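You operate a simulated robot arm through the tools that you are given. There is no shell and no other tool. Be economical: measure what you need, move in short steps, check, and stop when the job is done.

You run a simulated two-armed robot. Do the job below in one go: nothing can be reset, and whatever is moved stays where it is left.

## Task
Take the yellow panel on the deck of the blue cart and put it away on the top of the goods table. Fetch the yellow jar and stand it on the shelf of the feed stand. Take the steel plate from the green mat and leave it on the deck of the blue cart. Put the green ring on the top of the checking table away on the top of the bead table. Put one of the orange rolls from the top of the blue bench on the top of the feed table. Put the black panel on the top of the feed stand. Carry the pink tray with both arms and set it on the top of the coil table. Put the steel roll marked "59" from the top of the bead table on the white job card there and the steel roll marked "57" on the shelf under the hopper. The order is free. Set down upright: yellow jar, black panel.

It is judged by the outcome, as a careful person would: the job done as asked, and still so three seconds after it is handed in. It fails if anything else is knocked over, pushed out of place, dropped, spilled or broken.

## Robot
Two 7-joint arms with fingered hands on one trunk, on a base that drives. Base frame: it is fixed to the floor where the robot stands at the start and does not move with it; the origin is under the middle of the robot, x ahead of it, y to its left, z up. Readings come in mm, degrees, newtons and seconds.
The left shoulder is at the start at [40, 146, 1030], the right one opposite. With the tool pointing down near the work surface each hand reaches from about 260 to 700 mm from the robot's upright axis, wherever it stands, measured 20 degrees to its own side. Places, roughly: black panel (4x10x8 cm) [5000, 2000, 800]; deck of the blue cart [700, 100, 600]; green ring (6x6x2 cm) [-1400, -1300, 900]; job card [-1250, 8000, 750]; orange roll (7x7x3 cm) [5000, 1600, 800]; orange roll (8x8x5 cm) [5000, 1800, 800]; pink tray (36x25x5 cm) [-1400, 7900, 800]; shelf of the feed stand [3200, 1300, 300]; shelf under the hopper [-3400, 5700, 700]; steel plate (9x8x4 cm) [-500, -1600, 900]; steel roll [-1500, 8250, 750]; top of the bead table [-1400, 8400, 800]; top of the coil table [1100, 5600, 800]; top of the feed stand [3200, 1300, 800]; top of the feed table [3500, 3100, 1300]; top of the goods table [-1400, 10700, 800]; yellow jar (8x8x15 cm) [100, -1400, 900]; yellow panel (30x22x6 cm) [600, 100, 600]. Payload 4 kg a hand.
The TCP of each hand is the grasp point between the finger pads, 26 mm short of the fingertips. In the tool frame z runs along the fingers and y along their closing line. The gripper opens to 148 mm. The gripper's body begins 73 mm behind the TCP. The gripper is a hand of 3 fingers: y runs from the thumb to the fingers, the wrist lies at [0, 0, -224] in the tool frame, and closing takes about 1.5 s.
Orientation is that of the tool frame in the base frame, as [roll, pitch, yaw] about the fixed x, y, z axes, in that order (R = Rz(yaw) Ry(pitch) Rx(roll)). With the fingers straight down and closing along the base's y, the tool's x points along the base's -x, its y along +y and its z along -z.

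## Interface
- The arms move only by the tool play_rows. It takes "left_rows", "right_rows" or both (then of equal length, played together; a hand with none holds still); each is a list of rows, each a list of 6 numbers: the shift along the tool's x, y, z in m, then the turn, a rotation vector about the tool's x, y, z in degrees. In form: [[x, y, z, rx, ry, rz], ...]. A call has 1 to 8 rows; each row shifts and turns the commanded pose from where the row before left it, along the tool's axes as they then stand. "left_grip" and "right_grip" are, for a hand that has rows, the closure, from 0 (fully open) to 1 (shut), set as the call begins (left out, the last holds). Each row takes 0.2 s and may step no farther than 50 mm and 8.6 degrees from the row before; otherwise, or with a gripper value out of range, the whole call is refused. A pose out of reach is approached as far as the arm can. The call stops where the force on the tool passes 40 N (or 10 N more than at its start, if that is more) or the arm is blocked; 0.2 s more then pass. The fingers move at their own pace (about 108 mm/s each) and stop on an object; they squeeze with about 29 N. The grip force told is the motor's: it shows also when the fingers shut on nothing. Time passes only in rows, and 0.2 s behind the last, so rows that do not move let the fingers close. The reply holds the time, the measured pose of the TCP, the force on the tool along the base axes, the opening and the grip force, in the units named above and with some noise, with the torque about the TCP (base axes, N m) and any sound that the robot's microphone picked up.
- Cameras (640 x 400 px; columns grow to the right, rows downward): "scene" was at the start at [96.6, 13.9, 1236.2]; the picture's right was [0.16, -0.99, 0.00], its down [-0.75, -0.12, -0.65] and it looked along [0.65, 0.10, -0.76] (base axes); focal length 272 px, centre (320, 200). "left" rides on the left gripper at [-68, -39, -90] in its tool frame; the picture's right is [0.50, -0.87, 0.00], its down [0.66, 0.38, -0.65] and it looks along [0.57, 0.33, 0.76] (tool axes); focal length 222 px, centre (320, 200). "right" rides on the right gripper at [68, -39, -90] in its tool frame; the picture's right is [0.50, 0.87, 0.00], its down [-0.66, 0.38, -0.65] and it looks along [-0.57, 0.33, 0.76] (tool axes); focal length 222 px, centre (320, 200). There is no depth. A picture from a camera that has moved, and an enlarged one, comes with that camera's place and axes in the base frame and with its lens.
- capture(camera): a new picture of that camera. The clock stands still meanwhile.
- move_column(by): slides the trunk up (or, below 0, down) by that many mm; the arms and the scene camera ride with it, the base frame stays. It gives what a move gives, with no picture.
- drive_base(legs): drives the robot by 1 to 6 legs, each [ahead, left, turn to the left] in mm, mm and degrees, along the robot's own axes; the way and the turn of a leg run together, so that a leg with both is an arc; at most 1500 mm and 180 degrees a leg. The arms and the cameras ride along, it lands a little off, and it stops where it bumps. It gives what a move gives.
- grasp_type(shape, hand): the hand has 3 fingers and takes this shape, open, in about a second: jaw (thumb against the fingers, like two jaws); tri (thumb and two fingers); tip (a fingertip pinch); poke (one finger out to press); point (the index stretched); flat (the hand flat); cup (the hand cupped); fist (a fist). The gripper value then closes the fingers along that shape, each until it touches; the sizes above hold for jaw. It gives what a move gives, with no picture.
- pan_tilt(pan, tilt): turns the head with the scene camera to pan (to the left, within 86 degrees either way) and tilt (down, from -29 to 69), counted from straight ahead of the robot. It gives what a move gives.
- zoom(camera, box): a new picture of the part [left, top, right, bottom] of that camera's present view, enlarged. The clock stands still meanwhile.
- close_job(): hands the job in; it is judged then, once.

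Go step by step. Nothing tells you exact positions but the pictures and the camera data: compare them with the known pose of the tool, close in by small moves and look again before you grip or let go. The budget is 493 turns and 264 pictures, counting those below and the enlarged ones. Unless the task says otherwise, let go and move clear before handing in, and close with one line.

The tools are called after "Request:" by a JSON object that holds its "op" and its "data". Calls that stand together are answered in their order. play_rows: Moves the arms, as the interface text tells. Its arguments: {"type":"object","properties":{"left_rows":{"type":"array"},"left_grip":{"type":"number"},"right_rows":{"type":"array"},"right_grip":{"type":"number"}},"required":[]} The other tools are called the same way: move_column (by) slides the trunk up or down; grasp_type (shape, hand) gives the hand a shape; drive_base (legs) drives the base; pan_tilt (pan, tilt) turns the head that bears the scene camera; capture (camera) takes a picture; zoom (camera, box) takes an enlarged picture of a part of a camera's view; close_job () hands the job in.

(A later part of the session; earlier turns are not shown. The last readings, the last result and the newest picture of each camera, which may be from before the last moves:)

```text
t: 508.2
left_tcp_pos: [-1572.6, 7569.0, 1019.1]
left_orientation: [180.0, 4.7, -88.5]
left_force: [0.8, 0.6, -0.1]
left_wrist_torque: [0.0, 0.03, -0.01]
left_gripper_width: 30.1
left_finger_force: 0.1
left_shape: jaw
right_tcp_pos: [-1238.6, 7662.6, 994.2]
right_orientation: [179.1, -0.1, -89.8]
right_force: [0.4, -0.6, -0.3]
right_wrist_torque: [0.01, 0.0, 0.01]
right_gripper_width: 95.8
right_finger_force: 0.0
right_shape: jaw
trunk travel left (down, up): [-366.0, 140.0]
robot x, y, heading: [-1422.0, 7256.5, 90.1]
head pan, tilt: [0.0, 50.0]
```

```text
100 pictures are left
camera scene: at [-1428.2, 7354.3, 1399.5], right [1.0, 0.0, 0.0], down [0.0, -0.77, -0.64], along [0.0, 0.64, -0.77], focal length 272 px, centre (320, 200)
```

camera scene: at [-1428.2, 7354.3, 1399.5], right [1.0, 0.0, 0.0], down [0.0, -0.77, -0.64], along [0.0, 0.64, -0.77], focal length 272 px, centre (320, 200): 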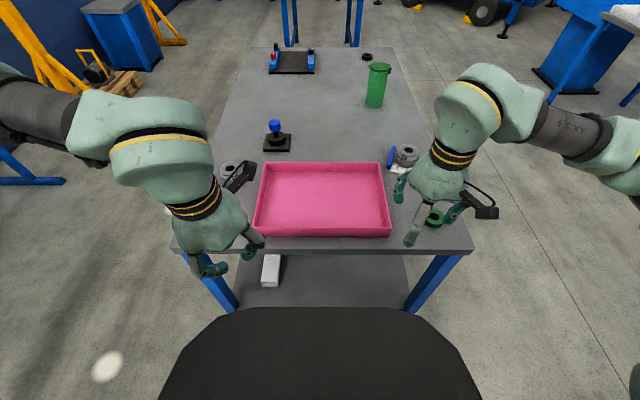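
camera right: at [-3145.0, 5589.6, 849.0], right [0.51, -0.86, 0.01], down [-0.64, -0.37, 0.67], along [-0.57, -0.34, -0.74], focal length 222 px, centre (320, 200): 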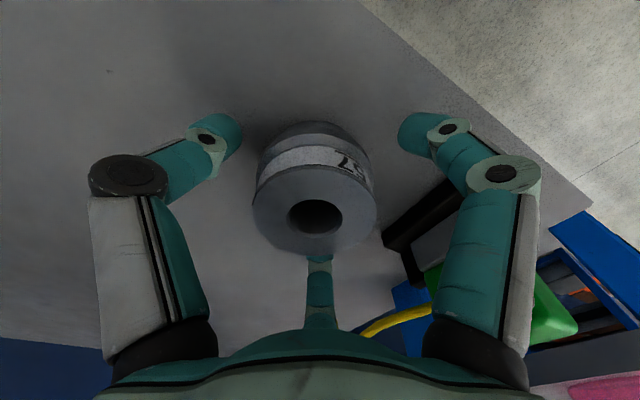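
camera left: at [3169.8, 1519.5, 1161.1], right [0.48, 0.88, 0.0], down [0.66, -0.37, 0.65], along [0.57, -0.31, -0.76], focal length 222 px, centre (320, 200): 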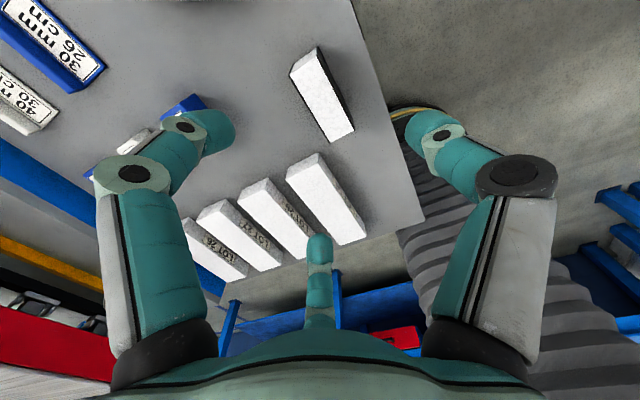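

The tray spans x -1593..-1245 and y 7745..7975. I'll move in and bring both hands above its short walls.

Request:
{"op": "drive_base", "data": {"legs": [[125, 0, 0]]}}

Request:
{"op": "play_rows", "data": {"left_rows": [[-0.04, 0.004, 0.015, 0, 4.8, 1.5], [-0.04, 0.004, 0.015, 0, 0, 0], [-0.04, 0.004, 0.015, 0, 0, 0], [-0.041, 0.003, 0.015, 0, 0, 0]], "right_rows": [[-0.017, 0.003, 0.009, 0.9, 0, 0], [-0.017, 0.003, 0.009, 0, 0, 0], [-0.017, 0.003, 0.009, 0, 0, 0], [-0.016, 0.002, 0.008, 0, 0, 0]], "left_grip": 0.5, "right_grip": 0.5}}

Request:
{"op": "capture", "data": {"camera": "left"}}

Request:
{"op": "capture", "data": {"camera": "right"}}

```text
t: 509.4
left_tcp_pos: [-1574.2, 7692.1, 1018.9]
left_orientation: [-180.0, 4.9, -88.4]
left_force: [1.0, -0.4, 0.6]
left_wrist_torque: [0.02, 0.01, -0.03]
left_gripper_width: 29.9
left_finger_force: 0.1
left_shape: jaw
right_tcp_pos: [-1240.7, 7787.1, 995.0]
right_orientation: [179.1, -0.1, -89.7]
right_force: [-0.3, 0.5, 0.4]
right_wrist_torque: [-0.02, 0.01, -0.02]
right_gripper_width: 96.2
right_finger_force: 0.0
right_shape: jaw
trunk travel left (down, up): [-366.0, 140.0]
robot x, y, heading: [-1427.4, 7379.4, 90.2]
head pan, tilt: [0.0, 50.0]
```

```text
t: 510.4
left_tcp_pos: [-1590.8, 7856.3, 962.0]
left_orientation: [-180.0, -0.1, -90.0]
left_force: [-0.4, 0.3, -0.4]
left_wrist_torque: [-0.04, 0.04, 0.0]
left_gripper_width: 73.6
left_finger_force: 0.0
left_shape: jaw
right_tcp_pos: [-1250.7, 7855.5, 957.0]
right_orientation: [-180.0, -0.2, -89.7]
right_force: [0.3, -0.2, 0.0]
right_wrist_torque: [0.0, 0.03, -0.01]
right_gripper_width: 74.2
right_finger_force: 0.0
right_shape: jaw
trunk travel left (down, up): [-366.0, 140.0]
robot x, y, heading: [-1426.7, 7379.6, 90.3]
head pan, tilt: [0.0, 50.0]
```

```text
99 pictures are left
camera left: at [-1552.1, 7923.9, 1052.0], right [0.87, -0.5, 0.0], down [-0.38, -0.65, 0.66], along [-0.33, -0.57, -0.76], focal length 222 px, centre (320, 200)
```

left: 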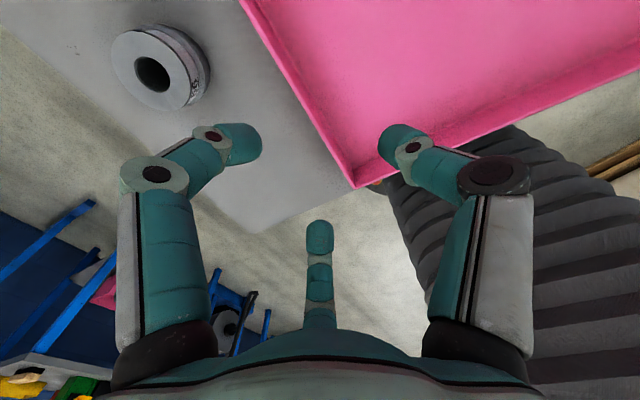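

```text
98 pictures are left
camera right: at [-1212.2, 7787.1, 1049.4], right [-0.86, -0.51, 0.0], down [-0.38, 0.66, 0.65], along [-0.33, 0.56, -0.76], focal length 222 px, centre (320, 200)
```

right: 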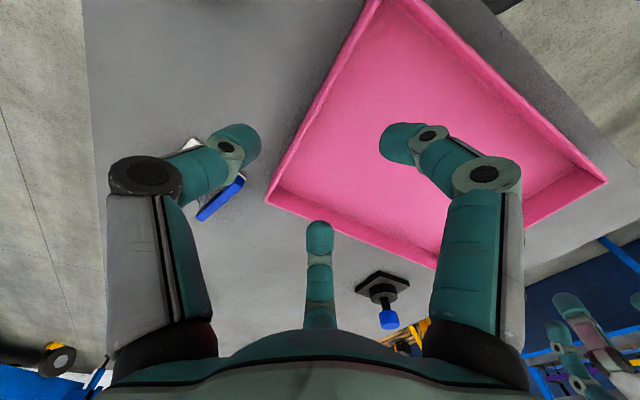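

Request:
{"op": "play_rows", "data": {"left_rows": [[-0.003, 0.003, 0.035, 0, 0, 0], [-0.003, 0.003, 0.035, 0, 0, 0], [-0.002, 0.003, 0.035, 0, 0, 0]], "right_rows": [[-0.003, -0.003, 0.035, 0, 0, 0], [-0.003, -0.002, 0.035, 0, 0, 0], [-0.002, -0.002, 0.03, 0, 0, 0]]}}

Request:
{"op": "capture", "data": {"camera": "left"}}

Request:
{"op": "capture", "data": {"camera": "right"}}

```text
t: 511.2
left_tcp_pos: [-1601.6, 7861.3, 857.1]
left_orientation: [179.9, 0.0, -89.9]
left_force: [1.0, 0.2, 0.1]
left_wrist_torque: [-0.03, -0.04, -0.01]
left_gripper_width: 73.3
left_finger_force: 0.0
left_shape: jaw
right_tcp_pos: [-1245.4, 7863.3, 857.3]
right_orientation: [179.9, -0.2, -89.7]
right_force: [0.1, -0.4, 0.3]
right_wrist_torque: [0.01, -0.02, 0.02]
right_gripper_width: 74.4
right_finger_force: 0.0
right_shape: jaw
trunk travel left (down, up): [-366.0, 140.0]
robot x, y, heading: [-1426.7, 7380.1, 90.2]
head pan, tilt: [0.0, 50.0]
```

```text
97 pictures are left
camera left: at [-1562.1, 7928.8, 947.3], right [0.87, -0.5, 0.0], down [-0.38, -0.66, 0.65], along [-0.33, -0.57, -0.76], focal length 222 px, centre (320, 200)
```

left: 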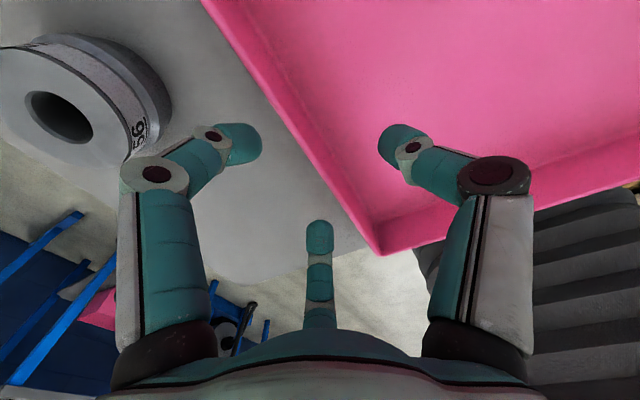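

```text
96 pictures are left
camera right: at [-1205.8, 7795.3, 950.1], right [-0.86, -0.5, 0.0], down [-0.38, 0.66, 0.65], along [-0.33, 0.56, -0.76], focal length 222 px, centre (320, 200)
```

right: 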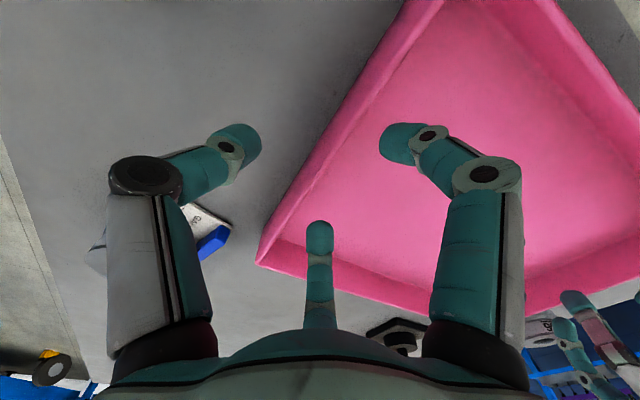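

Request:
{"op": "play_rows", "data": {"left_rows": [[0, 0, 0.02, 0, 0, 0], [0, 0, 0.015, 0, 0, 0], [0, 0, 0, 0, 0, 0]], "right_rows": [[0, 0, 0.02, 0, 0, 0], [0, 0, 0.015, 0, 0, 0], [0, 0, 0, 0, 0, 0]]}}

Request:
{"op": "play_rows", "data": {"left_rows": [[0, 0, 0, 0, 0, 0], [0, 0, 0, 0, 0, 0], [0, 0, 0, 0, 0, 0], [0, 0, 0, 0, 0, 0], [0, 0, 0, 0, 0, 0]], "right_rows": [[0, 0, 0, 0, 0, 0], [0, 0, 0, 0, 0, 0], [0, 0, 0, 0, 0, 0], [0, 0, 0, 0, 0, 0], [0, 0, 0, 0, 0, 0]], "left_grip": 1, "right_grip": 1}}

Request:
{"op": "capture", "data": {"camera": "scene"}}

```text
t: 512.0
left_tcp_pos: [-1601.3, 7861.1, 822.1]
left_orientation: [-180.0, 0.0, -89.9]
left_force: [0.7, -0.7, -1.6]
left_wrist_torque: [-0.03, -0.02, -0.01]
left_gripper_width: 73.4
left_finger_force: 0.0
left_shape: jaw
right_tcp_pos: [-1244.2, 7862.9, 823.7]
right_orientation: [-180.0, -0.3, -89.7]
right_force: [-1.0, -0.7, 0.7]
right_wrist_torque: [0.02, 0.02, 0.01]
right_gripper_width: 74.5
right_finger_force: 0.1
right_shape: jaw
trunk travel left (down, up): [-366.0, 140.0]
robot x, y, heading: [-1424.7, 7379.7, 90.2]
head pan, tilt: [0.0, 50.0]
```

```text
t: 513.2
left_tcp_pos: [-1601.4, 7863.4, 822.3]
left_orientation: [179.9, 0.0, -89.8]
left_force: [1.1, 0.8, 0.2]
left_wrist_torque: [0.0, -0.03, 0.01]
left_gripper_width: 3.7
left_finger_force: 28.8
left_shape: jaw
right_tcp_pos: [-1243.8, 7863.0, 823.0]
right_orientation: [-179.9, -0.2, -89.7]
right_force: [-0.9, 0.3, -0.2]
right_wrist_torque: [0.0, 0.01, 0.02]
right_gripper_width: 4.2
right_finger_force: 28.9
right_shape: jaw
trunk travel left (down, up): [-366.0, 140.0]
robot x, y, heading: [-1423.7, 7374.3, 90.3]
head pan, tilt: [0.0, 50.0]
```

```text
95 pictures are left
camera scene: at [-1429.2, 7479.2, 1399.4], right [1.0, 0.01, 0.0], down [0.01, -0.77, -0.64], along [0.0, 0.64, -0.77], focal length 272 px, centre (320, 200)
```

scene: 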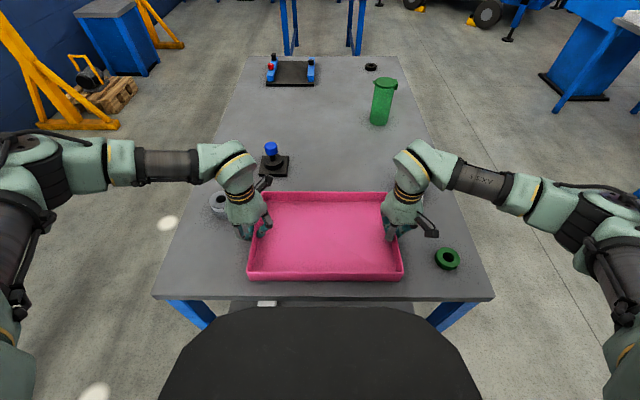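

Request:
{"op": "play_rows", "data": {"left_rows": [[0, 0, -0.01, 0, 0, 0], [0, 0, -0.02, 0, 0, 0], [0, 0, -0.03, 0, 0, 0]], "right_rows": [[0, 0, -0.01, 0, 0, 0], [0, 0, -0.02, 0, 0, 0], [0, 0, -0.03, 0, 0, 0]]}}

Request:
{"op": "capture", "data": {"camera": "scene"}}

Request:
{"op": "capture", "data": {"camera": "left"}}

```text
t: 514.0
left_tcp_pos: [-1602.5, 7864.1, 882.8]
left_orientation: [179.9, -0.1, -89.8]
left_force: [-3.0, -0.1, -1.7]
left_wrist_torque: [-0.05, 0.07, 0.0]
left_gripper_width: 3.5
left_finger_force: 29.0
left_shape: jaw
right_tcp_pos: [-1246.5, 7863.2, 883.3]
right_orientation: [180.0, -0.2, -89.7]
right_force: [2.0, 0.5, -1.4]
right_wrist_torque: [0.01, -0.09, -0.02]
right_gripper_width: 4.3
right_finger_force: 28.8
right_shape: jaw
trunk travel left (down, up): [-366.0, 140.0]
robot x, y, heading: [-1430.5, 7379.3, 90.3]
head pan, tilt: [0.0, 50.0]
```

```text
94 pictures are left
camera scene: at [-1429.4, 7478.3, 1399.5], right [1.0, 0.01, 0.0], down [0.01, -0.77, -0.64], along [0.0, 0.64, -0.77], focal length 272 px, centre (320, 200)
```

scene: 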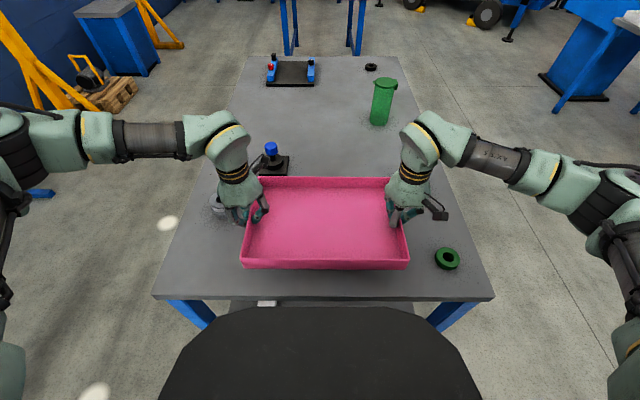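

```text
93 pictures are left
camera left: at [-1562.6, 7930.9, 973.0], right [0.87, -0.5, 0.0], down [-0.38, -0.66, 0.66], along [-0.33, -0.57, -0.76], focal length 222 px, centre (320, 200)
```

left: 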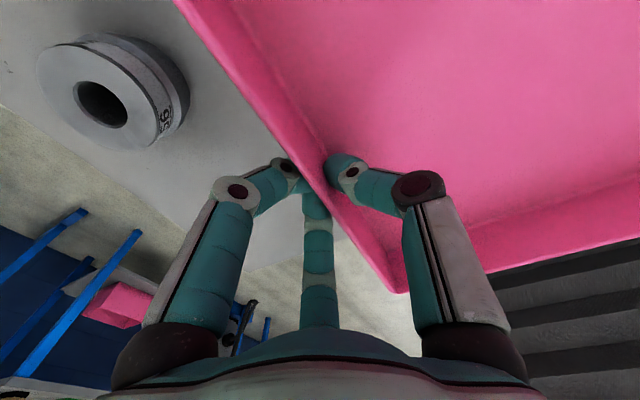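

The tray is up in both hands. I'll raise it and drive: back off, west lane, then south in reverse.

Request:
{"op": "play_rows", "data": {"left_rows": [[0, 0, -0.04, 0, 0, 0], [0, 0, -0.04, 0, 0, 0], [0, 0, -0.04, 0, 0, 0]], "right_rows": [[0, 0, -0.04, 0, 0, 0], [0, 0, -0.04, 0, 0, 0], [0, 0, -0.04, 0, 0, 0]]}}

Request:
{"op": "drive_base", "data": {"legs": [[-150, 0, 0], [0, 660, 0], [-1250, 0, 0], [-1250, 0, 0]]}}

Request:
{"op": "pan_tilt", "data": {"pan": -70, "tilt": 15}}

Request:
{"op": "capture", "data": {"camera": "scene"}}

```text
t: 514.9
left_tcp_pos: [-1601.1, 7861.9, 1001.6]
left_orientation: [179.9, -0.1, -90.0]
left_force: [0.4, -0.6, -0.7]
left_wrist_torque: [0.02, -0.01, 0.0]
left_gripper_width: 3.5
left_finger_force: 29.4
left_shape: jaw
right_tcp_pos: [-1245.0, 7864.4, 1001.6]
right_orientation: [180.0, -0.1, -89.6]
right_force: [-0.9, 0.1, -1.0]
right_wrist_torque: [-0.05, 0.02, 0.0]
right_gripper_width: 4.6
right_finger_force: 29.0
right_shape: jaw
trunk travel left (down, up): [-366.0, 140.0]
robot x, y, heading: [-1432.5, 7375.7, 90.6]
head pan, tilt: [0.0, 50.0]
```

```text
t: 531.2
left_tcp_pos: [-2277.6, 5219.6, 1000.2]
left_orientation: [179.9, -0.1, -92.3]
left_force: [1.7, 1.2, -1.0]
left_wrist_torque: [-0.02, 0.0, 0.01]
left_gripper_width: 3.9
left_finger_force: 28.9
left_shape: jaw
right_tcp_pos: [-1922.4, 5206.4, 1000.4]
right_orientation: [180.0, -0.2, -92.1]
right_force: [-1.4, -1.4, -1.1]
right_wrist_torque: [-0.01, -0.01, 0.0]
right_gripper_width: 4.2
right_finger_force: 28.9
right_shape: jaw
trunk travel left (down, up): [-366.0, 140.0]
robot x, y, heading: [-2121.9, 4728.0, 88.2]
head pan, tilt: [0.0, 50.0]
```

```text
t: 532.6
left_tcp_pos: [-2278.2, 5219.0, 1000.1]
left_orientation: [179.9, -0.1, -92.3]
left_force: [0.9, -0.9, -1.6]
left_wrist_torque: [-0.03, -0.05, 0.0]
left_gripper_width: 3.3
left_finger_force: 29.1
left_shape: jaw
right_tcp_pos: [-1921.8, 5206.3, 1002.3]
right_orientation: [-180.0, -0.2, -92.1]
right_force: [-1.7, 1.2, -1.3]
right_wrist_torque: [-0.01, 0.03, -0.01]
right_gripper_width: 4.4
right_finger_force: 29.2
right_shape: jaw
trunk travel left (down, up): [-366.0, 140.0]
robot x, y, heading: [-2129.4, 4727.4, 88.0]
head pan, tilt: [-70.0, 15.0]
```

```text
92 pictures are left
camera scene: at [-2036.8, 4780.4, 1453.1], right [0.31, -0.95, 0.0], down [-0.25, -0.08, -0.97], along [0.92, 0.3, -0.26], focal length 272 px, centre (320, 200)
```

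scene: 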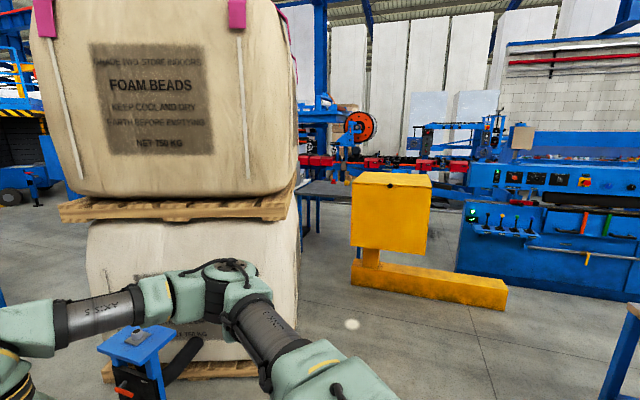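

A yellow floor beam blocks the southern corridor. The table's NW corner can be reached from the north, so I'll return and go around with the tray.

Request:
{"op": "drive_base", "data": {"legs": [[1250, 0, 2], [1310, 0, 0], [0, 0, -90], [1100, 0, 0]]}}

Request:
{"op": "pan_tilt", "data": {"pan": 0, "tilt": 25}}

Request:
{"op": "capture", "data": {"camera": "scene"}}

```text
t: 554.2
left_tcp_pos: [-454.5, 7434.6, 1001.0]
left_orientation: [179.9, -0.1, 179.1]
left_force: [-0.6, -0.8, -1.6]
left_wrist_torque: [0.02, 0.01, 0.03]
left_gripper_width: 3.5
left_finger_force: 28.9
left_shape: jaw
right_tcp_pos: [-458.1, 7077.1, 1002.6]
right_orientation: [180.0, -0.2, 179.2]
right_force: [-0.4, 1.6, -1.0]
right_wrist_torque: [0.04, 0.0, 0.01]
right_gripper_width: 4.4
right_finger_force: 28.5
right_shape: jaw
trunk travel left (down, up): [-366.0, 140.0]
robot x, y, heading: [-940.0, 7269.8, -1.0]
head pan, tilt: [-70.0, 15.0]
```

```text
t: 555.6
left_tcp_pos: [-453.0, 7435.0, 1001.6]
left_orientation: [179.8, -0.1, 179.0]
left_force: [0.4, -0.8, -1.0]
left_wrist_torque: [-0.06, 0.01, 0.0]
left_gripper_width: 3.5
left_finger_force: 29.3
left_shape: jaw
right_tcp_pos: [-457.9, 7077.9, 1000.5]
right_orientation: [-180.0, -0.2, 179.2]
right_force: [0.0, 0.9, -1.9]
right_wrist_torque: [0.01, 0.01, -0.02]
right_gripper_width: 4.5
right_finger_force: 28.9
right_shape: jaw
trunk travel left (down, up): [-366.0, 140.0]
robot x, y, heading: [-943.4, 7274.8, -0.8]
head pan, tilt: [0.0, 25.0]
```

```text
91 pictures are left
camera scene: at [-826.9, 7270.8, 1436.9], right [-0.01, -1.0, 0.0], down [-0.42, 0.01, -0.91], along [0.91, -0.01, -0.42], focal length 272 px, centre (320, 200)
```

scene: 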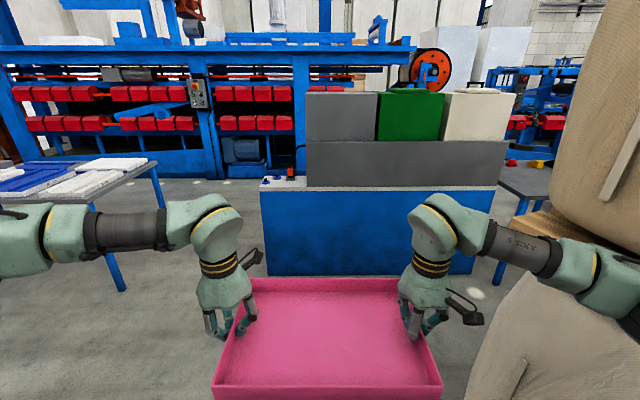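

Request:
{"op": "drive_base", "data": {"legs": [[1060, 20, 1], [0, 0, -90]]}}

Request:
{"op": "capture", "data": {"camera": "scene"}}

```text
t: 564.9
left_tcp_pos: [257.6, 6787.4, 1000.5]
left_orientation: [179.8, -0.1, 87.8]
left_force: [-0.9, -0.7, -1.4]
left_wrist_torque: [0.04, 0.0, 0.01]
left_gripper_width: 3.2
left_finger_force: 28.8
left_shape: jaw
right_tcp_pos: [-98.1, 6798.5, 1001.0]
right_orientation: [-180.0, -0.2, 88.0]
right_force: [1.1, -0.1, -2.1]
right_wrist_torque: [0.0, -0.01, 0.0]
right_gripper_width: 4.3
right_finger_force: 28.9
right_shape: jaw
trunk travel left (down, up): [-366.0, 140.0]
robot x, y, heading: [105.0, 7276.1, -92.0]
head pan, tilt: [0.0, 25.0]
```

```text
90 pictures are left
camera scene: at [100.2, 7165.3, 1436.9], right [-1.0, 0.03, 0.0], down [0.01, 0.42, -0.91], along [-0.03, -0.91, -0.42], focal length 272 px, centre (320, 200)
```

scene: 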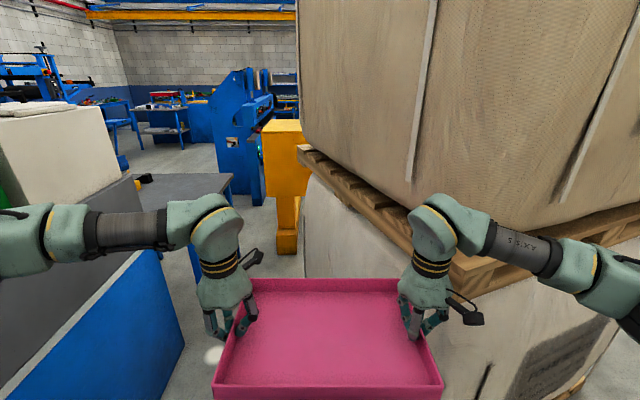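

Request:
{"op": "drive_base", "data": {"legs": [[0, 0, 2], [0, 280, 0], [600, 0, 0]]}}

Request:
{"op": "pan_tilt", "data": {"pan": 30, "tilt": 30}}

Request:
{"op": "capture", "data": {"camera": "scene"}}

```text
t: 569.6
left_tcp_pos: [564.0, 6328.6, 998.5]
left_orientation: [-179.3, 0.1, 86.4]
left_force: [8.6, 0.3, -1.6]
left_wrist_torque: [0.0, -0.19, 0.01]
left_gripper_width: 3.0
left_finger_force: 29.2
left_shape: jaw
right_tcp_pos: [213.9, 6351.2, 1004.0]
right_orientation: [-178.6, -0.5, 87.5]
right_force: [-9.0, -0.2, -1.8]
right_wrist_torque: [0.03, 0.18, -0.01]
right_gripper_width: 4.4
right_finger_force: 29.3
right_shape: jaw
trunk travel left (down, up): [-366.0, 140.0]
robot x, y, heading: [404.3, 6815.4, -93.4]
head pan, tilt: [0.0, 25.0]
stopped in leg 3: the robot was blocked; the commanded pose is now the measured one
```

```text
t: 570.6
left_tcp_pos: [561.8, 6325.9, 998.0]
left_orientation: [-179.0, 0.1, 86.0]
left_force: [13.0, -0.9, -0.7]
left_wrist_torque: [-0.01, -0.3, -0.04]
left_gripper_width: 3.0
left_finger_force: 28.9
left_shape: jaw
right_tcp_pos: [212.1, 6352.3, 1001.2]
right_orientation: [-178.5, -0.8, 87.2]
right_force: [-13.6, 1.0, -0.9]
right_wrist_torque: [0.01, 0.26, -0.02]
right_gripper_width: 4.2
right_finger_force: 28.8
right_shape: jaw
trunk travel left (down, up): [-366.0, 140.0]
robot x, y, heading: [403.4, 6818.2, -93.9]
head pan, tilt: [30.0, 30.0]
```

```text
89 pictures are left
camera scene: at [471.3, 6721.5, 1428.1], right [-0.9, -0.44, 0.02], down [-0.24, 0.45, -0.86], along [0.37, -0.78, -0.51], focal length 272 px, centre (320, 200)
```

scene: 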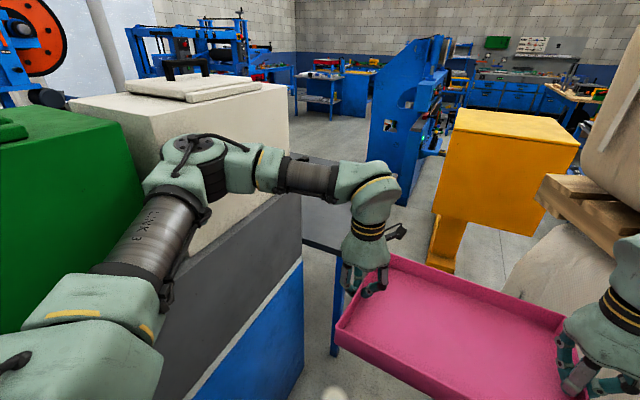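

The left elbow touched the white box on the counter. I'll move away west and inspect.

Request:
{"op": "drive_base", "data": {"legs": [[-60, -90, 3]]}}

Request:
{"op": "pan_tilt", "data": {"pan": 50, "tilt": 25}}

Request:
{"op": "capture", "data": {"camera": "scene"}}

```text
t: 571.4
left_tcp_pos: [566.3, 6341.8, 1001.4]
left_orientation: [-179.3, 0.2, 87.8]
left_force: [9.7, -0.9, -1.1]
left_wrist_torque: [0.01, -0.17, -0.02]
left_gripper_width: 2.9
left_finger_force: 29.0
left_shape: jaw
right_tcp_pos: [216.9, 6357.4, 1003.8]
right_orientation: [-178.5, -0.6, 88.7]
right_force: [-10.2, 0.4, -2.2]
right_wrist_torque: [-0.03, 0.18, 0.0]
right_gripper_width: 4.3
right_finger_force: 29.7
right_shape: jaw
trunk travel left (down, up): [-366.0, 140.0]
robot x, y, heading: [397.3, 6823.3, -91.9]
head pan, tilt: [30.0, 30.0]
stopped in leg 1: the robot was blocked; the commanded pose is now the measured one
```

```text
t: 572.2
left_tcp_pos: [564.4, 6340.9, 1000.1]
left_orientation: [-179.1, 0.3, 87.4]
left_force: [12.9, 0.0, -2.2]
left_wrist_torque: [0.01, -0.25, 0.0]
left_gripper_width: 2.8
left_finger_force: 28.8
left_shape: jaw
right_tcp_pos: [215.2, 6358.2, 1002.6]
right_orientation: [-178.6, -0.7, 88.5]
right_force: [-12.0, 0.3, -0.4]
right_wrist_torque: [0.04, 0.26, -0.04]
right_gripper_width: 4.1
right_finger_force: 28.8
right_shape: jaw
trunk travel left (down, up): [-366.0, 140.0]
robot x, y, heading: [393.5, 6821.6, -92.4]
head pan, tilt: [50.0, 25.0]
```

```text
88 pictures are left
camera scene: at [491.0, 6754.2, 1435.9], right [-0.67, -0.74, 0.02], down [-0.33, 0.28, -0.9], along [0.66, -0.61, -0.43], focal length 272 px, centre (320, 200)
```

scene: 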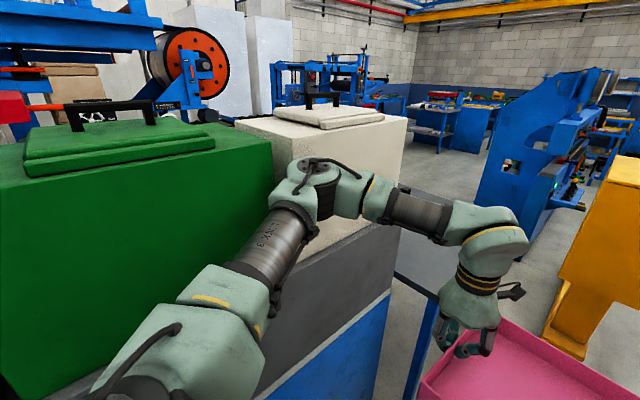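

Request:
{"op": "drive_base", "data": {"legs": [[0, -60, 0]]}}

```text
t: 573.0
left_tcp_pos: [567.0, 6347.3, 1003.6]
left_orientation: [-179.4, 0.5, 88.1]
left_force: [6.8, -0.3, -1.4]
left_wrist_torque: [0.0, -0.19, -0.01]
left_gripper_width: 3.0
left_finger_force: 29.3
left_shape: jaw
right_tcp_pos: [216.8, 6359.6, 1002.6]
right_orientation: [-178.6, -0.5, 89.0]
right_force: [-7.2, 0.7, -0.8]
right_wrist_torque: [0.0, 0.15, -0.01]
right_gripper_width: 4.1
right_finger_force: 29.0
right_shape: jaw
trunk travel left (down, up): [-366.0, 140.0]
robot x, y, heading: [397.5, 6821.0, -92.0]
head pan, tilt: [50.0, 25.0]
stopped in leg 1: the robot was blocked; the commanded pose is now the measured one
```

Request:
{"op": "pan_tilt", "data": {"pan": -50, "tilt": 30}}

Request:
{"op": "capture", "data": {"camera": "scene"}}

Request:
{"op": "pan_tilt", "data": {"pan": 0, "tilt": 60}}

Request:
{"op": "capture", "data": {"camera": "scene"}}

```text
t: 574.7
left_tcp_pos: [566.9, 6344.7, 1002.2]
left_orientation: [-179.2, 0.6, 88.0]
left_force: [10.2, 0.0, -2.1]
left_wrist_torque: [0.02, -0.21, 0.03]
left_gripper_width: 3.1
left_finger_force: 29.3
left_shape: jaw
right_tcp_pos: [215.8, 6359.7, 1001.1]
right_orientation: [-178.6, -0.8, 89.0]
right_force: [-10.5, -0.1, -2.1]
right_wrist_torque: [0.0, 0.2, 0.01]
right_gripper_width: 4.4
right_finger_force: 28.9
right_shape: jaw
trunk travel left (down, up): [-366.0, 140.0]
robot x, y, heading: [389.6, 6818.1, -91.9]
head pan, tilt: [-50.0, 30.0]
```

```text
87 pictures are left
camera scene: at [348.8, 6765.6, 1431.3], right [-0.62, 0.79, 0.0], down [0.37, 0.3, -0.88], along [-0.69, -0.54, -0.48], focal length 272 px, centre (320, 200)
```

scene: 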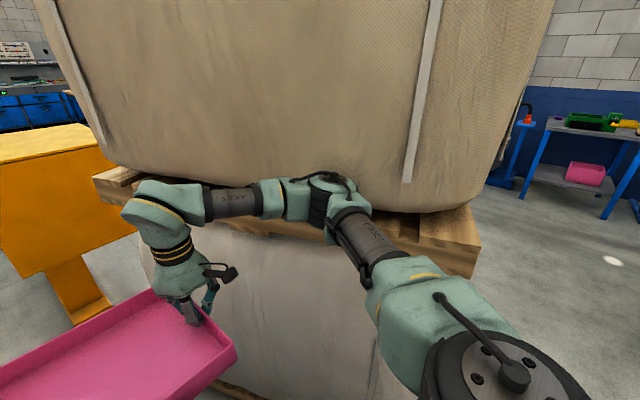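

```text
t: 575.9
left_tcp_pos: [567.1, 6343.9, 1003.0]
left_orientation: [-179.2, 0.6, 87.9]
left_force: [10.2, -0.2, -1.5]
left_wrist_torque: [0.03, -0.25, 0.02]
left_gripper_width: 2.8
left_finger_force: 28.5
left_shape: jaw
right_tcp_pos: [216.5, 6359.4, 1001.8]
right_orientation: [-178.6, -0.8, 89.1]
right_force: [-9.6, 0.4, -1.5]
right_wrist_torque: [0.0, 0.21, -0.01]
right_gripper_width: 4.0
right_finger_force: 29.2
right_shape: jaw
trunk travel left (down, up): [-366.0, 140.0]
robot x, y, heading: [389.7, 6824.4, -92.0]
head pan, tilt: [0.0, 60.0]
```

```text
86 pictures are left
camera scene: at [416.8, 6754.0, 1387.8], right [-1.0, 0.03, 0.02], down [0.02, 0.86, -0.51], along [-0.04, -0.51, -0.86], focal length 272 px, centre (320, 200)
```

scene: 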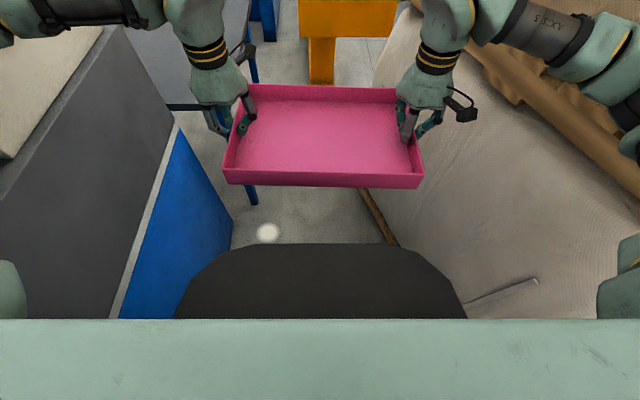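

Both elbows are touching (box and pallet), so the gap is too narrow at this posture. I'll back straight out.

Request:
{"op": "drive_base", "data": {"legs": [[-250, 0, 0]]}}

```text
t: 577.7
left_tcp_pos: [554.4, 6581.0, 998.0]
left_orientation: [179.6, -0.3, 88.0]
left_force: [6.9, -0.6, -1.3]
left_wrist_torque: [0.01, -0.18, -0.02]
left_gripper_width: 3.0
left_finger_force: 29.2
left_shape: jaw
right_tcp_pos: [203.9, 6594.8, 988.1]
right_orientation: [-179.7, -1.9, 89.1]
right_force: [-6.7, 0.0, -1.4]
right_wrist_torque: [0.03, 0.15, -0.01]
right_gripper_width: 3.9
right_finger_force: 28.7
right_shape: jaw
trunk travel left (down, up): [-366.0, 140.0]
robot x, y, heading: [396.0, 7071.1, -91.9]
head pan, tilt: [0.0, 60.0]
```

I'm free again. With the arms stretched forward the elbows tuck in, so I'll extend the tray ahead first.

Request:
{"op": "play_rows", "data": {"left_rows": [[-0.035, 0.002, 0, 0, 0, 0], [-0.035, 0.001, 0, 0, 0, 0], [-0.035, 0, 0, 0, 0, 0], [-0.035, 0, 0, 0, 0, 0]], "right_rows": [[-0.038, -0.002, -0.005, 0, 1, 0], [-0.038, -0.001, -0.005, 0, 0.8, 0], [-0.038, 0, 0, 0, 0, 0], [-0.038, 0, 0, 0, 0, 0]]}}

Request:
{"op": "pan_tilt", "data": {"pan": 0, "tilt": 35}}

Request:
{"op": "capture", "data": {"camera": "scene"}}

```text
t: 578.7
left_tcp_pos: [553.3, 6439.1, 997.0]
left_orientation: [179.8, -0.6, 87.8]
left_force: [-4.8, -0.6, -1.2]
left_wrist_torque: [0.07, 0.09, 0.08]
left_gripper_width: 3.6
left_finger_force: 29.0
left_shape: jaw
right_tcp_pos: [197.5, 6443.0, 989.6]
right_orientation: [-179.7, -3.7, 89.3]
right_force: [4.8, 0.2, -2.0]
right_wrist_torque: [0.02, -0.14, -0.01]
right_gripper_width: 3.6
right_finger_force: 28.7
right_shape: jaw
trunk travel left (down, up): [-366.0, 140.0]
robot x, y, heading: [399.6, 7068.4, -91.6]
head pan, tilt: [0.0, 60.0]
```

```text
t: 579.6
left_tcp_pos: [553.7, 6442.4, 999.2]
left_orientation: [179.6, -0.3, 88.0]
left_force: [-6.1, 0.1, -1.7]
left_wrist_torque: [0.02, 0.12, 0.03]
left_gripper_width: 3.3
left_finger_force: 29.4
left_shape: jaw
right_tcp_pos: [197.9, 6446.1, 991.7]
right_orientation: [-179.9, -3.5, 89.1]
right_force: [6.3, 0.7, -1.1]
right_wrist_torque: [-0.01, -0.15, -0.02]
right_gripper_width: 3.4
right_finger_force: 29.2
right_shape: jaw
trunk travel left (down, up): [-366.0, 140.0]
robot x, y, heading: [399.2, 7070.8, -91.8]
head pan, tilt: [0.0, 35.0]
```

```text
85 pictures are left
camera scene: at [395.3, 6963.9, 1421.1], right [-1.0, 0.03, 0.0], down [0.02, 0.57, -0.82], along [-0.02, -0.82, -0.57], focal length 272 px, centre (320, 200)
```

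scene: 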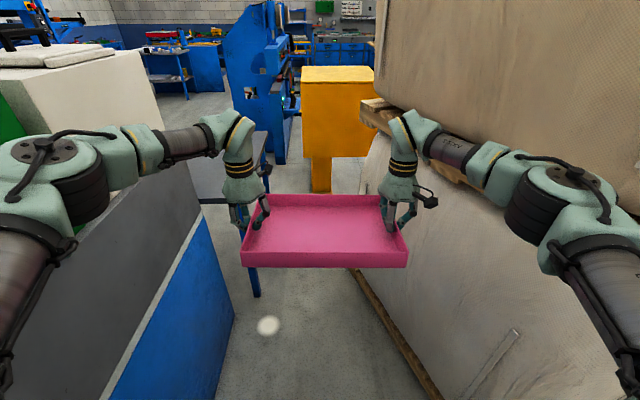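

Request:
{"op": "play_rows", "data": {"left_rows": [[-0.024, -0.001, 0, 0, 0, 0], [-0.024, -0.001, 0, 0, 0, 0]], "right_rows": [[-0.026, 0.001, -0.003, 0, -1.8, 0], [-0.026, 0, -0.004, 0, -1.7, 0]]}}

Request:
{"op": "drive_base", "data": {"legs": [[200, 25, 2], [210, 0, 10]]}}

Request:
{"op": "capture", "data": {"camera": "scene"}}

```text
t: 580.2
left_tcp_pos: [550.4, 6392.4, 997.3]
left_orientation: [179.5, -0.3, 88.0]
left_force: [5.8, -0.9, -1.9]
left_wrist_torque: [-0.03, -0.09, 0.03]
left_gripper_width: 3.1
left_finger_force: 29.4
left_shape: jaw
right_tcp_pos: [197.0, 6389.9, 995.0]
right_orientation: [-179.7, -0.1, 89.2]
right_force: [-6.5, -0.2, -1.6]
right_wrist_torque: [0.03, 0.13, 0.0]
right_gripper_width: 3.9
right_finger_force: 29.4
right_shape: jaw
trunk travel left (down, up): [-366.0, 140.0]
robot x, y, heading: [400.4, 7070.8, -91.9]
head pan, tilt: [0.0, 35.0]
```

```text
t: 583.1
left_tcp_pos: [726.0, 6030.8, 999.7]
left_orientation: [179.5, -0.2, 99.9]
left_force: [12.2, 2.4, -1.3]
left_wrist_torque: [0.08, -0.25, 0.02]
left_gripper_width: 3.2
left_finger_force: 28.5
left_shape: jaw
right_tcp_pos: [380.6, 5956.0, 997.1]
right_orientation: [-179.8, 0.1, 100.8]
right_force: [-12.2, -2.5, -2.1]
right_wrist_torque: [-0.04, 0.26, 0.01]
right_gripper_width: 3.9
right_finger_force: 28.9
right_shape: jaw
trunk travel left (down, up): [-366.0, 140.0]
robot x, y, heading: [438.4, 6660.8, -79.7]
head pan, tilt: [0.0, 35.0]
```

```text
84 pictures are left
camera scene: at [457.4, 6557.6, 1421.3], right [-0.98, -0.18, 0.0], down [-0.1, 0.56, -0.82], along [0.14, -0.81, -0.57], focal length 272 px, centre (320, 200)
```

scene: 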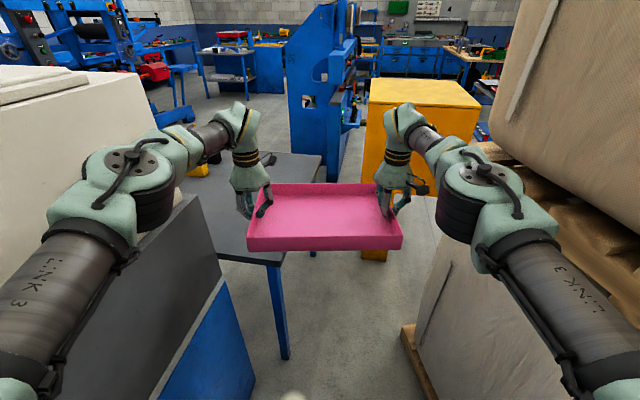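

Request:
{"op": "play_rows", "data": {"left_rows": [[0, 0.002, 0, 0, 0, 0]], "right_rows": [[0, -0.002, 0, 0, 0, 0]]}}

Request:
{"op": "drive_base", "data": {"legs": [[210, -129, 15]]}}

Request:
{"op": "capture", "data": {"camera": "scene"}}

```text
t: 583.5
left_tcp_pos: [725.2, 6029.9, 998.9]
left_orientation: [179.6, -0.3, 99.9]
left_force: [-3.4, -0.2, -0.6]
left_wrist_torque: [0.0, 0.01, 0.02]
left_gripper_width: 3.2
left_finger_force: 29.1
left_shape: jaw
right_tcp_pos: [380.1, 5956.4, 996.6]
right_orientation: [-179.8, 0.0, 101.0]
right_force: [1.9, 0.8, -1.7]
right_wrist_torque: [0.01, -0.08, 0.02]
right_gripper_width: 3.6
right_finger_force: 29.0
right_shape: jaw
trunk travel left (down, up): [-366.0, 140.0]
robot x, y, heading: [437.7, 6663.8, -79.8]
head pan, tilt: [0.0, 35.0]
```

```text
t: 585.3
left_tcp_pos: [822.0, 5891.2, 998.9]
left_orientation: [179.7, -0.2, 114.8]
left_force: [-5.2, -3.1, -1.8]
left_wrist_torque: [-0.05, 0.09, 0.02]
left_gripper_width: 3.6
left_finger_force: 28.9
left_shape: jaw
right_tcp_pos: [506.6, 5728.5, 996.5]
right_orientation: [-179.7, 0.1, 116.1]
right_force: [5.3, 2.7, -1.7]
right_wrist_torque: [0.08, -0.09, 0.01]
right_gripper_width: 3.7
right_finger_force: 29.3
right_shape: jaw
trunk travel left (down, up): [-366.0, 140.0]
robot x, y, heading: [379.2, 6426.1, -64.8]
head pan, tilt: [0.0, 35.0]
```

```text
83 pictures are left
camera scene: at [425.9, 6329.3, 1421.3], right [-0.91, -0.43, 0.0], down [-0.24, 0.52, -0.82], along [0.35, -0.74, -0.57], focal length 272 px, centre (320, 200)
```

scene: 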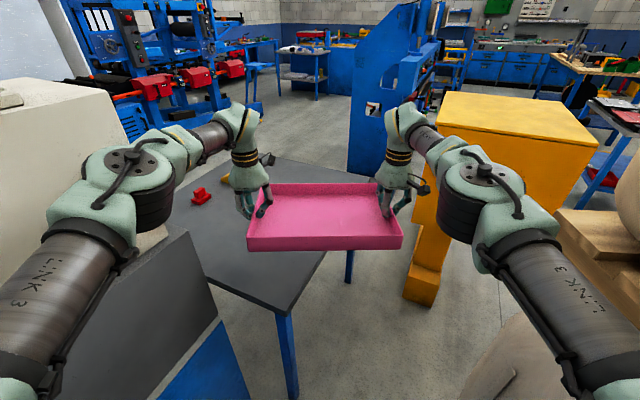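

Request:
{"op": "drive_base", "data": {"legs": [[107, -129, 15], [70, -110, 12]]}}

Request:
{"op": "capture", "data": {"camera": "scene"}}

```text
t: 587.3
left_tcp_pos: [907.4, 5859.5, 999.6]
left_orientation: [179.5, -0.4, 132.8]
left_force: [0.0, -0.9, -1.8]
left_wrist_torque: [0.03, -0.02, 0.04]
left_gripper_width: 3.8
left_finger_force: 29.1
left_shape: jaw
right_tcp_pos: [656.1, 5609.5, 994.6]
right_orientation: [-179.9, 0.1, 133.8]
right_force: [-0.4, -0.8, -1.2]
right_wrist_torque: [0.06, 0.0, 0.01]
right_gripper_width: 3.0
right_finger_force: 28.5
right_shape: jaw
trunk travel left (down, up): [-366.0, 140.0]
robot x, y, heading: [323.2, 6237.1, -47.2]
head pan, tilt: [0.0, 35.0]
stopped in leg 2: the robot was blocked; the commanded pose is now the measured one
```

```text
82 pictures are left
camera scene: at [395.7, 6155.7, 1421.1], right [-0.73, -0.68, 0.0], down [-0.39, 0.42, -0.82], along [0.56, -0.6, -0.57], focal length 272 px, centre (320, 200)
```

scene: 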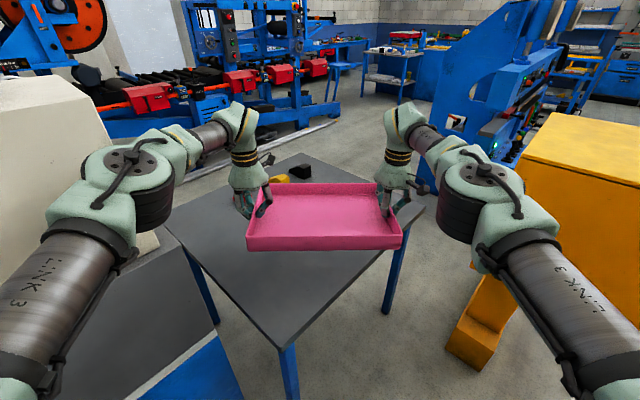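

The base met the pallet side, but the path straight ahead is open. I'll proceed ahead in small legs past the counter's corner.

Request:
{"op": "drive_base", "data": {"legs": [[50, 0, 0], [0, -40, 0], [110, 0, 0]]}}

Request:
{"op": "capture", "data": {"camera": "scene"}}

```text
t: 588.9
left_tcp_pos: [920.3, 5792.6, 1000.1]
left_orientation: [179.6, -0.3, 131.9]
left_force: [-1.1, -1.0, -1.4]
left_wrist_torque: [0.02, -0.01, -0.01]
left_gripper_width: 3.7
left_finger_force: 29.2
left_shape: jaw
right_tcp_pos: [663.8, 5547.1, 996.1]
right_orientation: [-180.0, 0.0, 132.8]
right_force: [-0.5, -0.3, -3.7]
right_wrist_torque: [0.06, 0.0, 0.01]
right_gripper_width: 3.4
right_finger_force: 28.8
right_shape: jaw
trunk travel left (down, up): [-366.0, 140.0]
robot x, y, heading: [340.9, 6181.5, -47.8]
head pan, tilt: [0.0, 35.0]
stopped in leg 2: the robot was blocked; the commanded pose is now the measured one
```

```text
81 pictures are left
camera scene: at [413.8, 6098.4, 1421.1], right [-0.74, -0.67, 0.0], down [-0.38, 0.43, -0.82], along [0.55, -0.61, -0.57], focal length 272 px, centre (320, 200)
```

scene: 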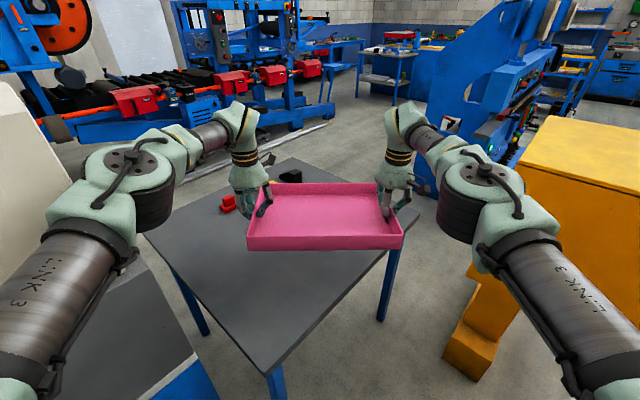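

Request:
{"op": "drive_base", "data": {"legs": [[110, 0, 4]]}}

Request:
{"op": "capture", "data": {"camera": "scene"}}

```text
t: 590.1
left_tcp_pos: [1020.1, 5759.4, 1000.3]
left_orientation: [179.6, -0.2, 135.8]
left_force: [-0.5, -0.4, -2.1]
left_wrist_torque: [-0.01, 0.01, 0.01]
left_gripper_width: 3.2
left_finger_force: 29.0
left_shape: jaw
right_tcp_pos: [783.9, 5495.5, 997.6]
right_orientation: [-179.9, 0.0, 136.8]
right_force: [0.4, -0.2, -1.0]
right_wrist_torque: [0.0, 0.0, -0.03]
right_gripper_width: 3.3
right_finger_force: 29.2
right_shape: jaw
trunk travel left (down, up): [-366.0, 140.0]
robot x, y, heading: [420.2, 6100.9, -44.3]
head pan, tilt: [0.0, 35.0]
```

```text
80 pictures are left
camera scene: at [495.0, 6028.5, 1421.3], right [-0.69, -0.72, 0.0], down [-0.41, 0.4, -0.82], along [0.59, -0.57, -0.57], focal length 272 px, centre (320, 200)
```

scene: 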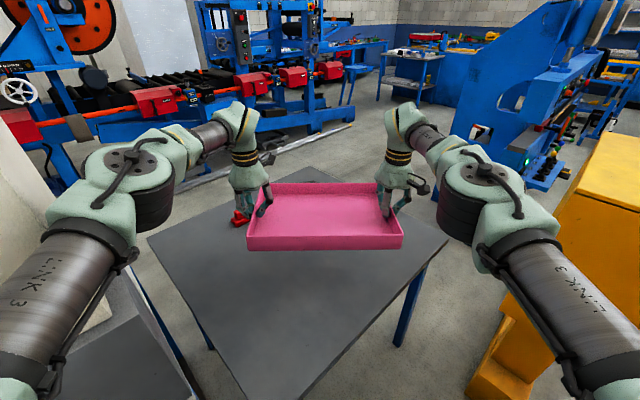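

The tray is over the coil table, centred near [902, 5627]. I'll lower with the trunk first, then with the arms.

Request:
{"op": "move_column", "data": {"by": -70}}

Request:
{"op": "play_rows", "data": {"left_rows": [[0, 0, 0.025, 0, 0, 0], [0, 0, 0.025, 0, 0, 0]], "right_rows": [[0, 0, 0.024, 0, 0, 0], [0, 0, 0.024, 0, 0, 0]]}}

Request:
{"op": "capture", "data": {"camera": "scene"}}

Request:
{"op": "capture", "data": {"camera": "right"}}

```text
t: 591.1
left_tcp_pos: [1021.0, 5757.2, 931.4]
left_orientation: [179.8, -0.2, 135.8]
left_force: [0.1, -1.3, -0.6]
left_wrist_torque: [0.04, -0.01, 0.03]
left_gripper_width: 3.8
left_finger_force: 29.0
left_shape: jaw
right_tcp_pos: [783.4, 5494.9, 927.6]
right_orientation: [-179.9, -0.1, 136.7]
right_force: [-0.3, 0.3, -1.3]
right_wrist_torque: [-0.01, 0.02, 0.02]
right_gripper_width: 3.7
right_finger_force: 29.4
right_shape: jaw
trunk travel left (down, up): [-296.0, 210.0]
robot x, y, heading: [417.1, 6102.6, -43.9]
head pan, tilt: [0.0, 35.0]
```

```text
t: 591.7
left_tcp_pos: [1022.0, 5757.7, 880.6]
left_orientation: [179.7, -0.2, 135.9]
left_force: [-1.8, -2.4, -1.1]
left_wrist_torque: [-0.03, 0.03, 0.01]
left_gripper_width: 3.5
left_finger_force: 29.1
left_shape: jaw
right_tcp_pos: [783.7, 5494.3, 879.8]
right_orientation: [-179.9, 0.0, 136.8]
right_force: [2.5, 2.1, -2.1]
right_wrist_torque: [0.04, 0.0, -0.01]
right_gripper_width: 3.6
right_finger_force: 29.0
right_shape: jaw
trunk travel left (down, up): [-296.0, 210.0]
robot x, y, heading: [417.5, 6101.6, -44.1]
head pan, tilt: [0.0, 35.0]
```

```text
79 pictures are left
camera scene: at [497.3, 6027.9, 1351.4], right [-0.69, -0.72, 0.0], down [-0.41, 0.4, -0.82], along [0.59, -0.57, -0.57], focal length 272 px, centre (320, 200)
```

scene: 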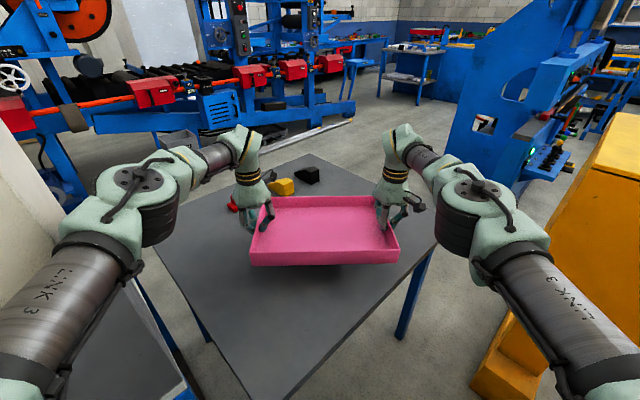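

```text
78 pictures are left
camera right: at [708.5, 5512.4, 971.3], right [0.23, 0.97, 0.0], down [0.74, -0.17, 0.65], along [0.64, -0.15, -0.76], focal length 222 px, centre (320, 200)
```

right: 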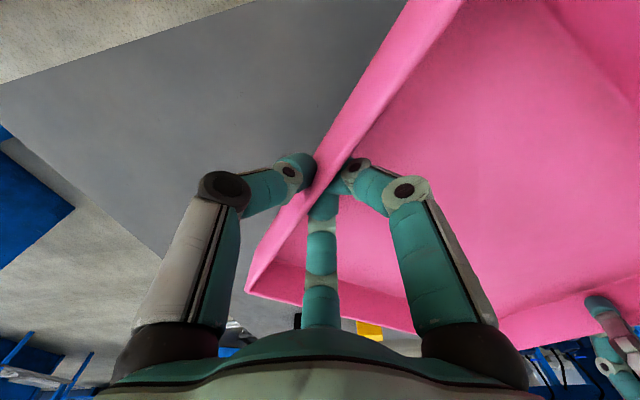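

Request:
{"op": "play_rows", "data": {"left_rows": [[0, 0, 0.02, 0, 0, 0], [0, 0, 0.01, 0, 0, 0], [0, 0, 0, 0, 0, 0]], "right_rows": [[0, 0, 0.02, 0, 0, 0], [0, 0, 0.01, 0, 0, 0], [0, 0, 0, 0, 0, 0]]}}

Request:
{"op": "play_rows", "data": {"left_rows": [[0, 0, 0.006, 0, 0, 0], [0, 0, 0, 0, 0, 0]], "right_rows": [[0, 0, 0.006, 0, 0, 0], [0, 0, 0, 0, 0, 0]]}}

Request:
{"op": "play_rows", "data": {"left_rows": [[0, 0, 0.006, 0, 0, 0], [0, 0, 0, 0, 0, 0]], "right_rows": [[0, 0, 0.006, 0, 0, 0], [0, 0, 0, 0, 0, 0]]}}

```text
t: 592.5
left_tcp_pos: [1021.9, 5757.1, 851.1]
left_orientation: [179.7, -0.2, 135.8]
left_force: [-3.1, -2.8, -1.8]
left_wrist_torque: [-0.05, 0.04, -0.02]
left_gripper_width: 3.8
left_finger_force: 29.4
left_shape: jaw
right_tcp_pos: [782.6, 5494.2, 849.1]
right_orientation: [-179.9, 0.1, 136.8]
right_force: [2.3, 2.9, -1.6]
right_wrist_torque: [0.03, -0.01, 0.02]
right_gripper_width: 3.4
right_finger_force: 29.0
right_shape: jaw
trunk travel left (down, up): [-296.0, 210.0]
robot x, y, heading: [420.9, 6102.6, -44.0]
head pan, tilt: [0.0, 35.0]
```

```text
t: 593.1
left_tcp_pos: [1022.4, 5757.2, 845.5]
left_orientation: [179.7, -0.2, 135.8]
left_force: [-3.0, -3.6, -1.0]
left_wrist_torque: [-0.04, 0.05, 0.03]
left_gripper_width: 3.6
left_finger_force: 28.9
left_shape: jaw
right_tcp_pos: [782.4, 5496.1, 844.0]
right_orientation: [-179.9, 0.1, 136.7]
right_force: [3.1, 2.8, -1.5]
right_wrist_torque: [0.09, -0.04, 0.03]
right_gripper_width: 3.6
right_finger_force: 28.6
right_shape: jaw
trunk travel left (down, up): [-296.0, 210.0]
robot x, y, heading: [416.6, 6099.3, -44.2]
head pan, tilt: [0.0, 35.0]
```

```text
t: 593.7
left_tcp_pos: [1022.6, 5758.2, 839.5]
left_orientation: [179.7, -0.2, 135.7]
left_force: [-2.3, -3.0, -0.3]
left_wrist_torque: [-0.04, 0.01, 0.0]
left_gripper_width: 3.4
left_finger_force: 28.9
left_shape: jaw
right_tcp_pos: [782.6, 5497.0, 837.3]
right_orientation: [180.0, 0.1, 136.7]
right_force: [2.4, 3.0, -2.0]
right_wrist_torque: [0.1, -0.04, 0.02]
right_gripper_width: 3.3
right_finger_force: 29.5
right_shape: jaw
trunk travel left (down, up): [-296.0, 210.0]
robot x, y, heading: [419.3, 6101.0, -44.2]
head pan, tilt: [0.0, 35.0]
```

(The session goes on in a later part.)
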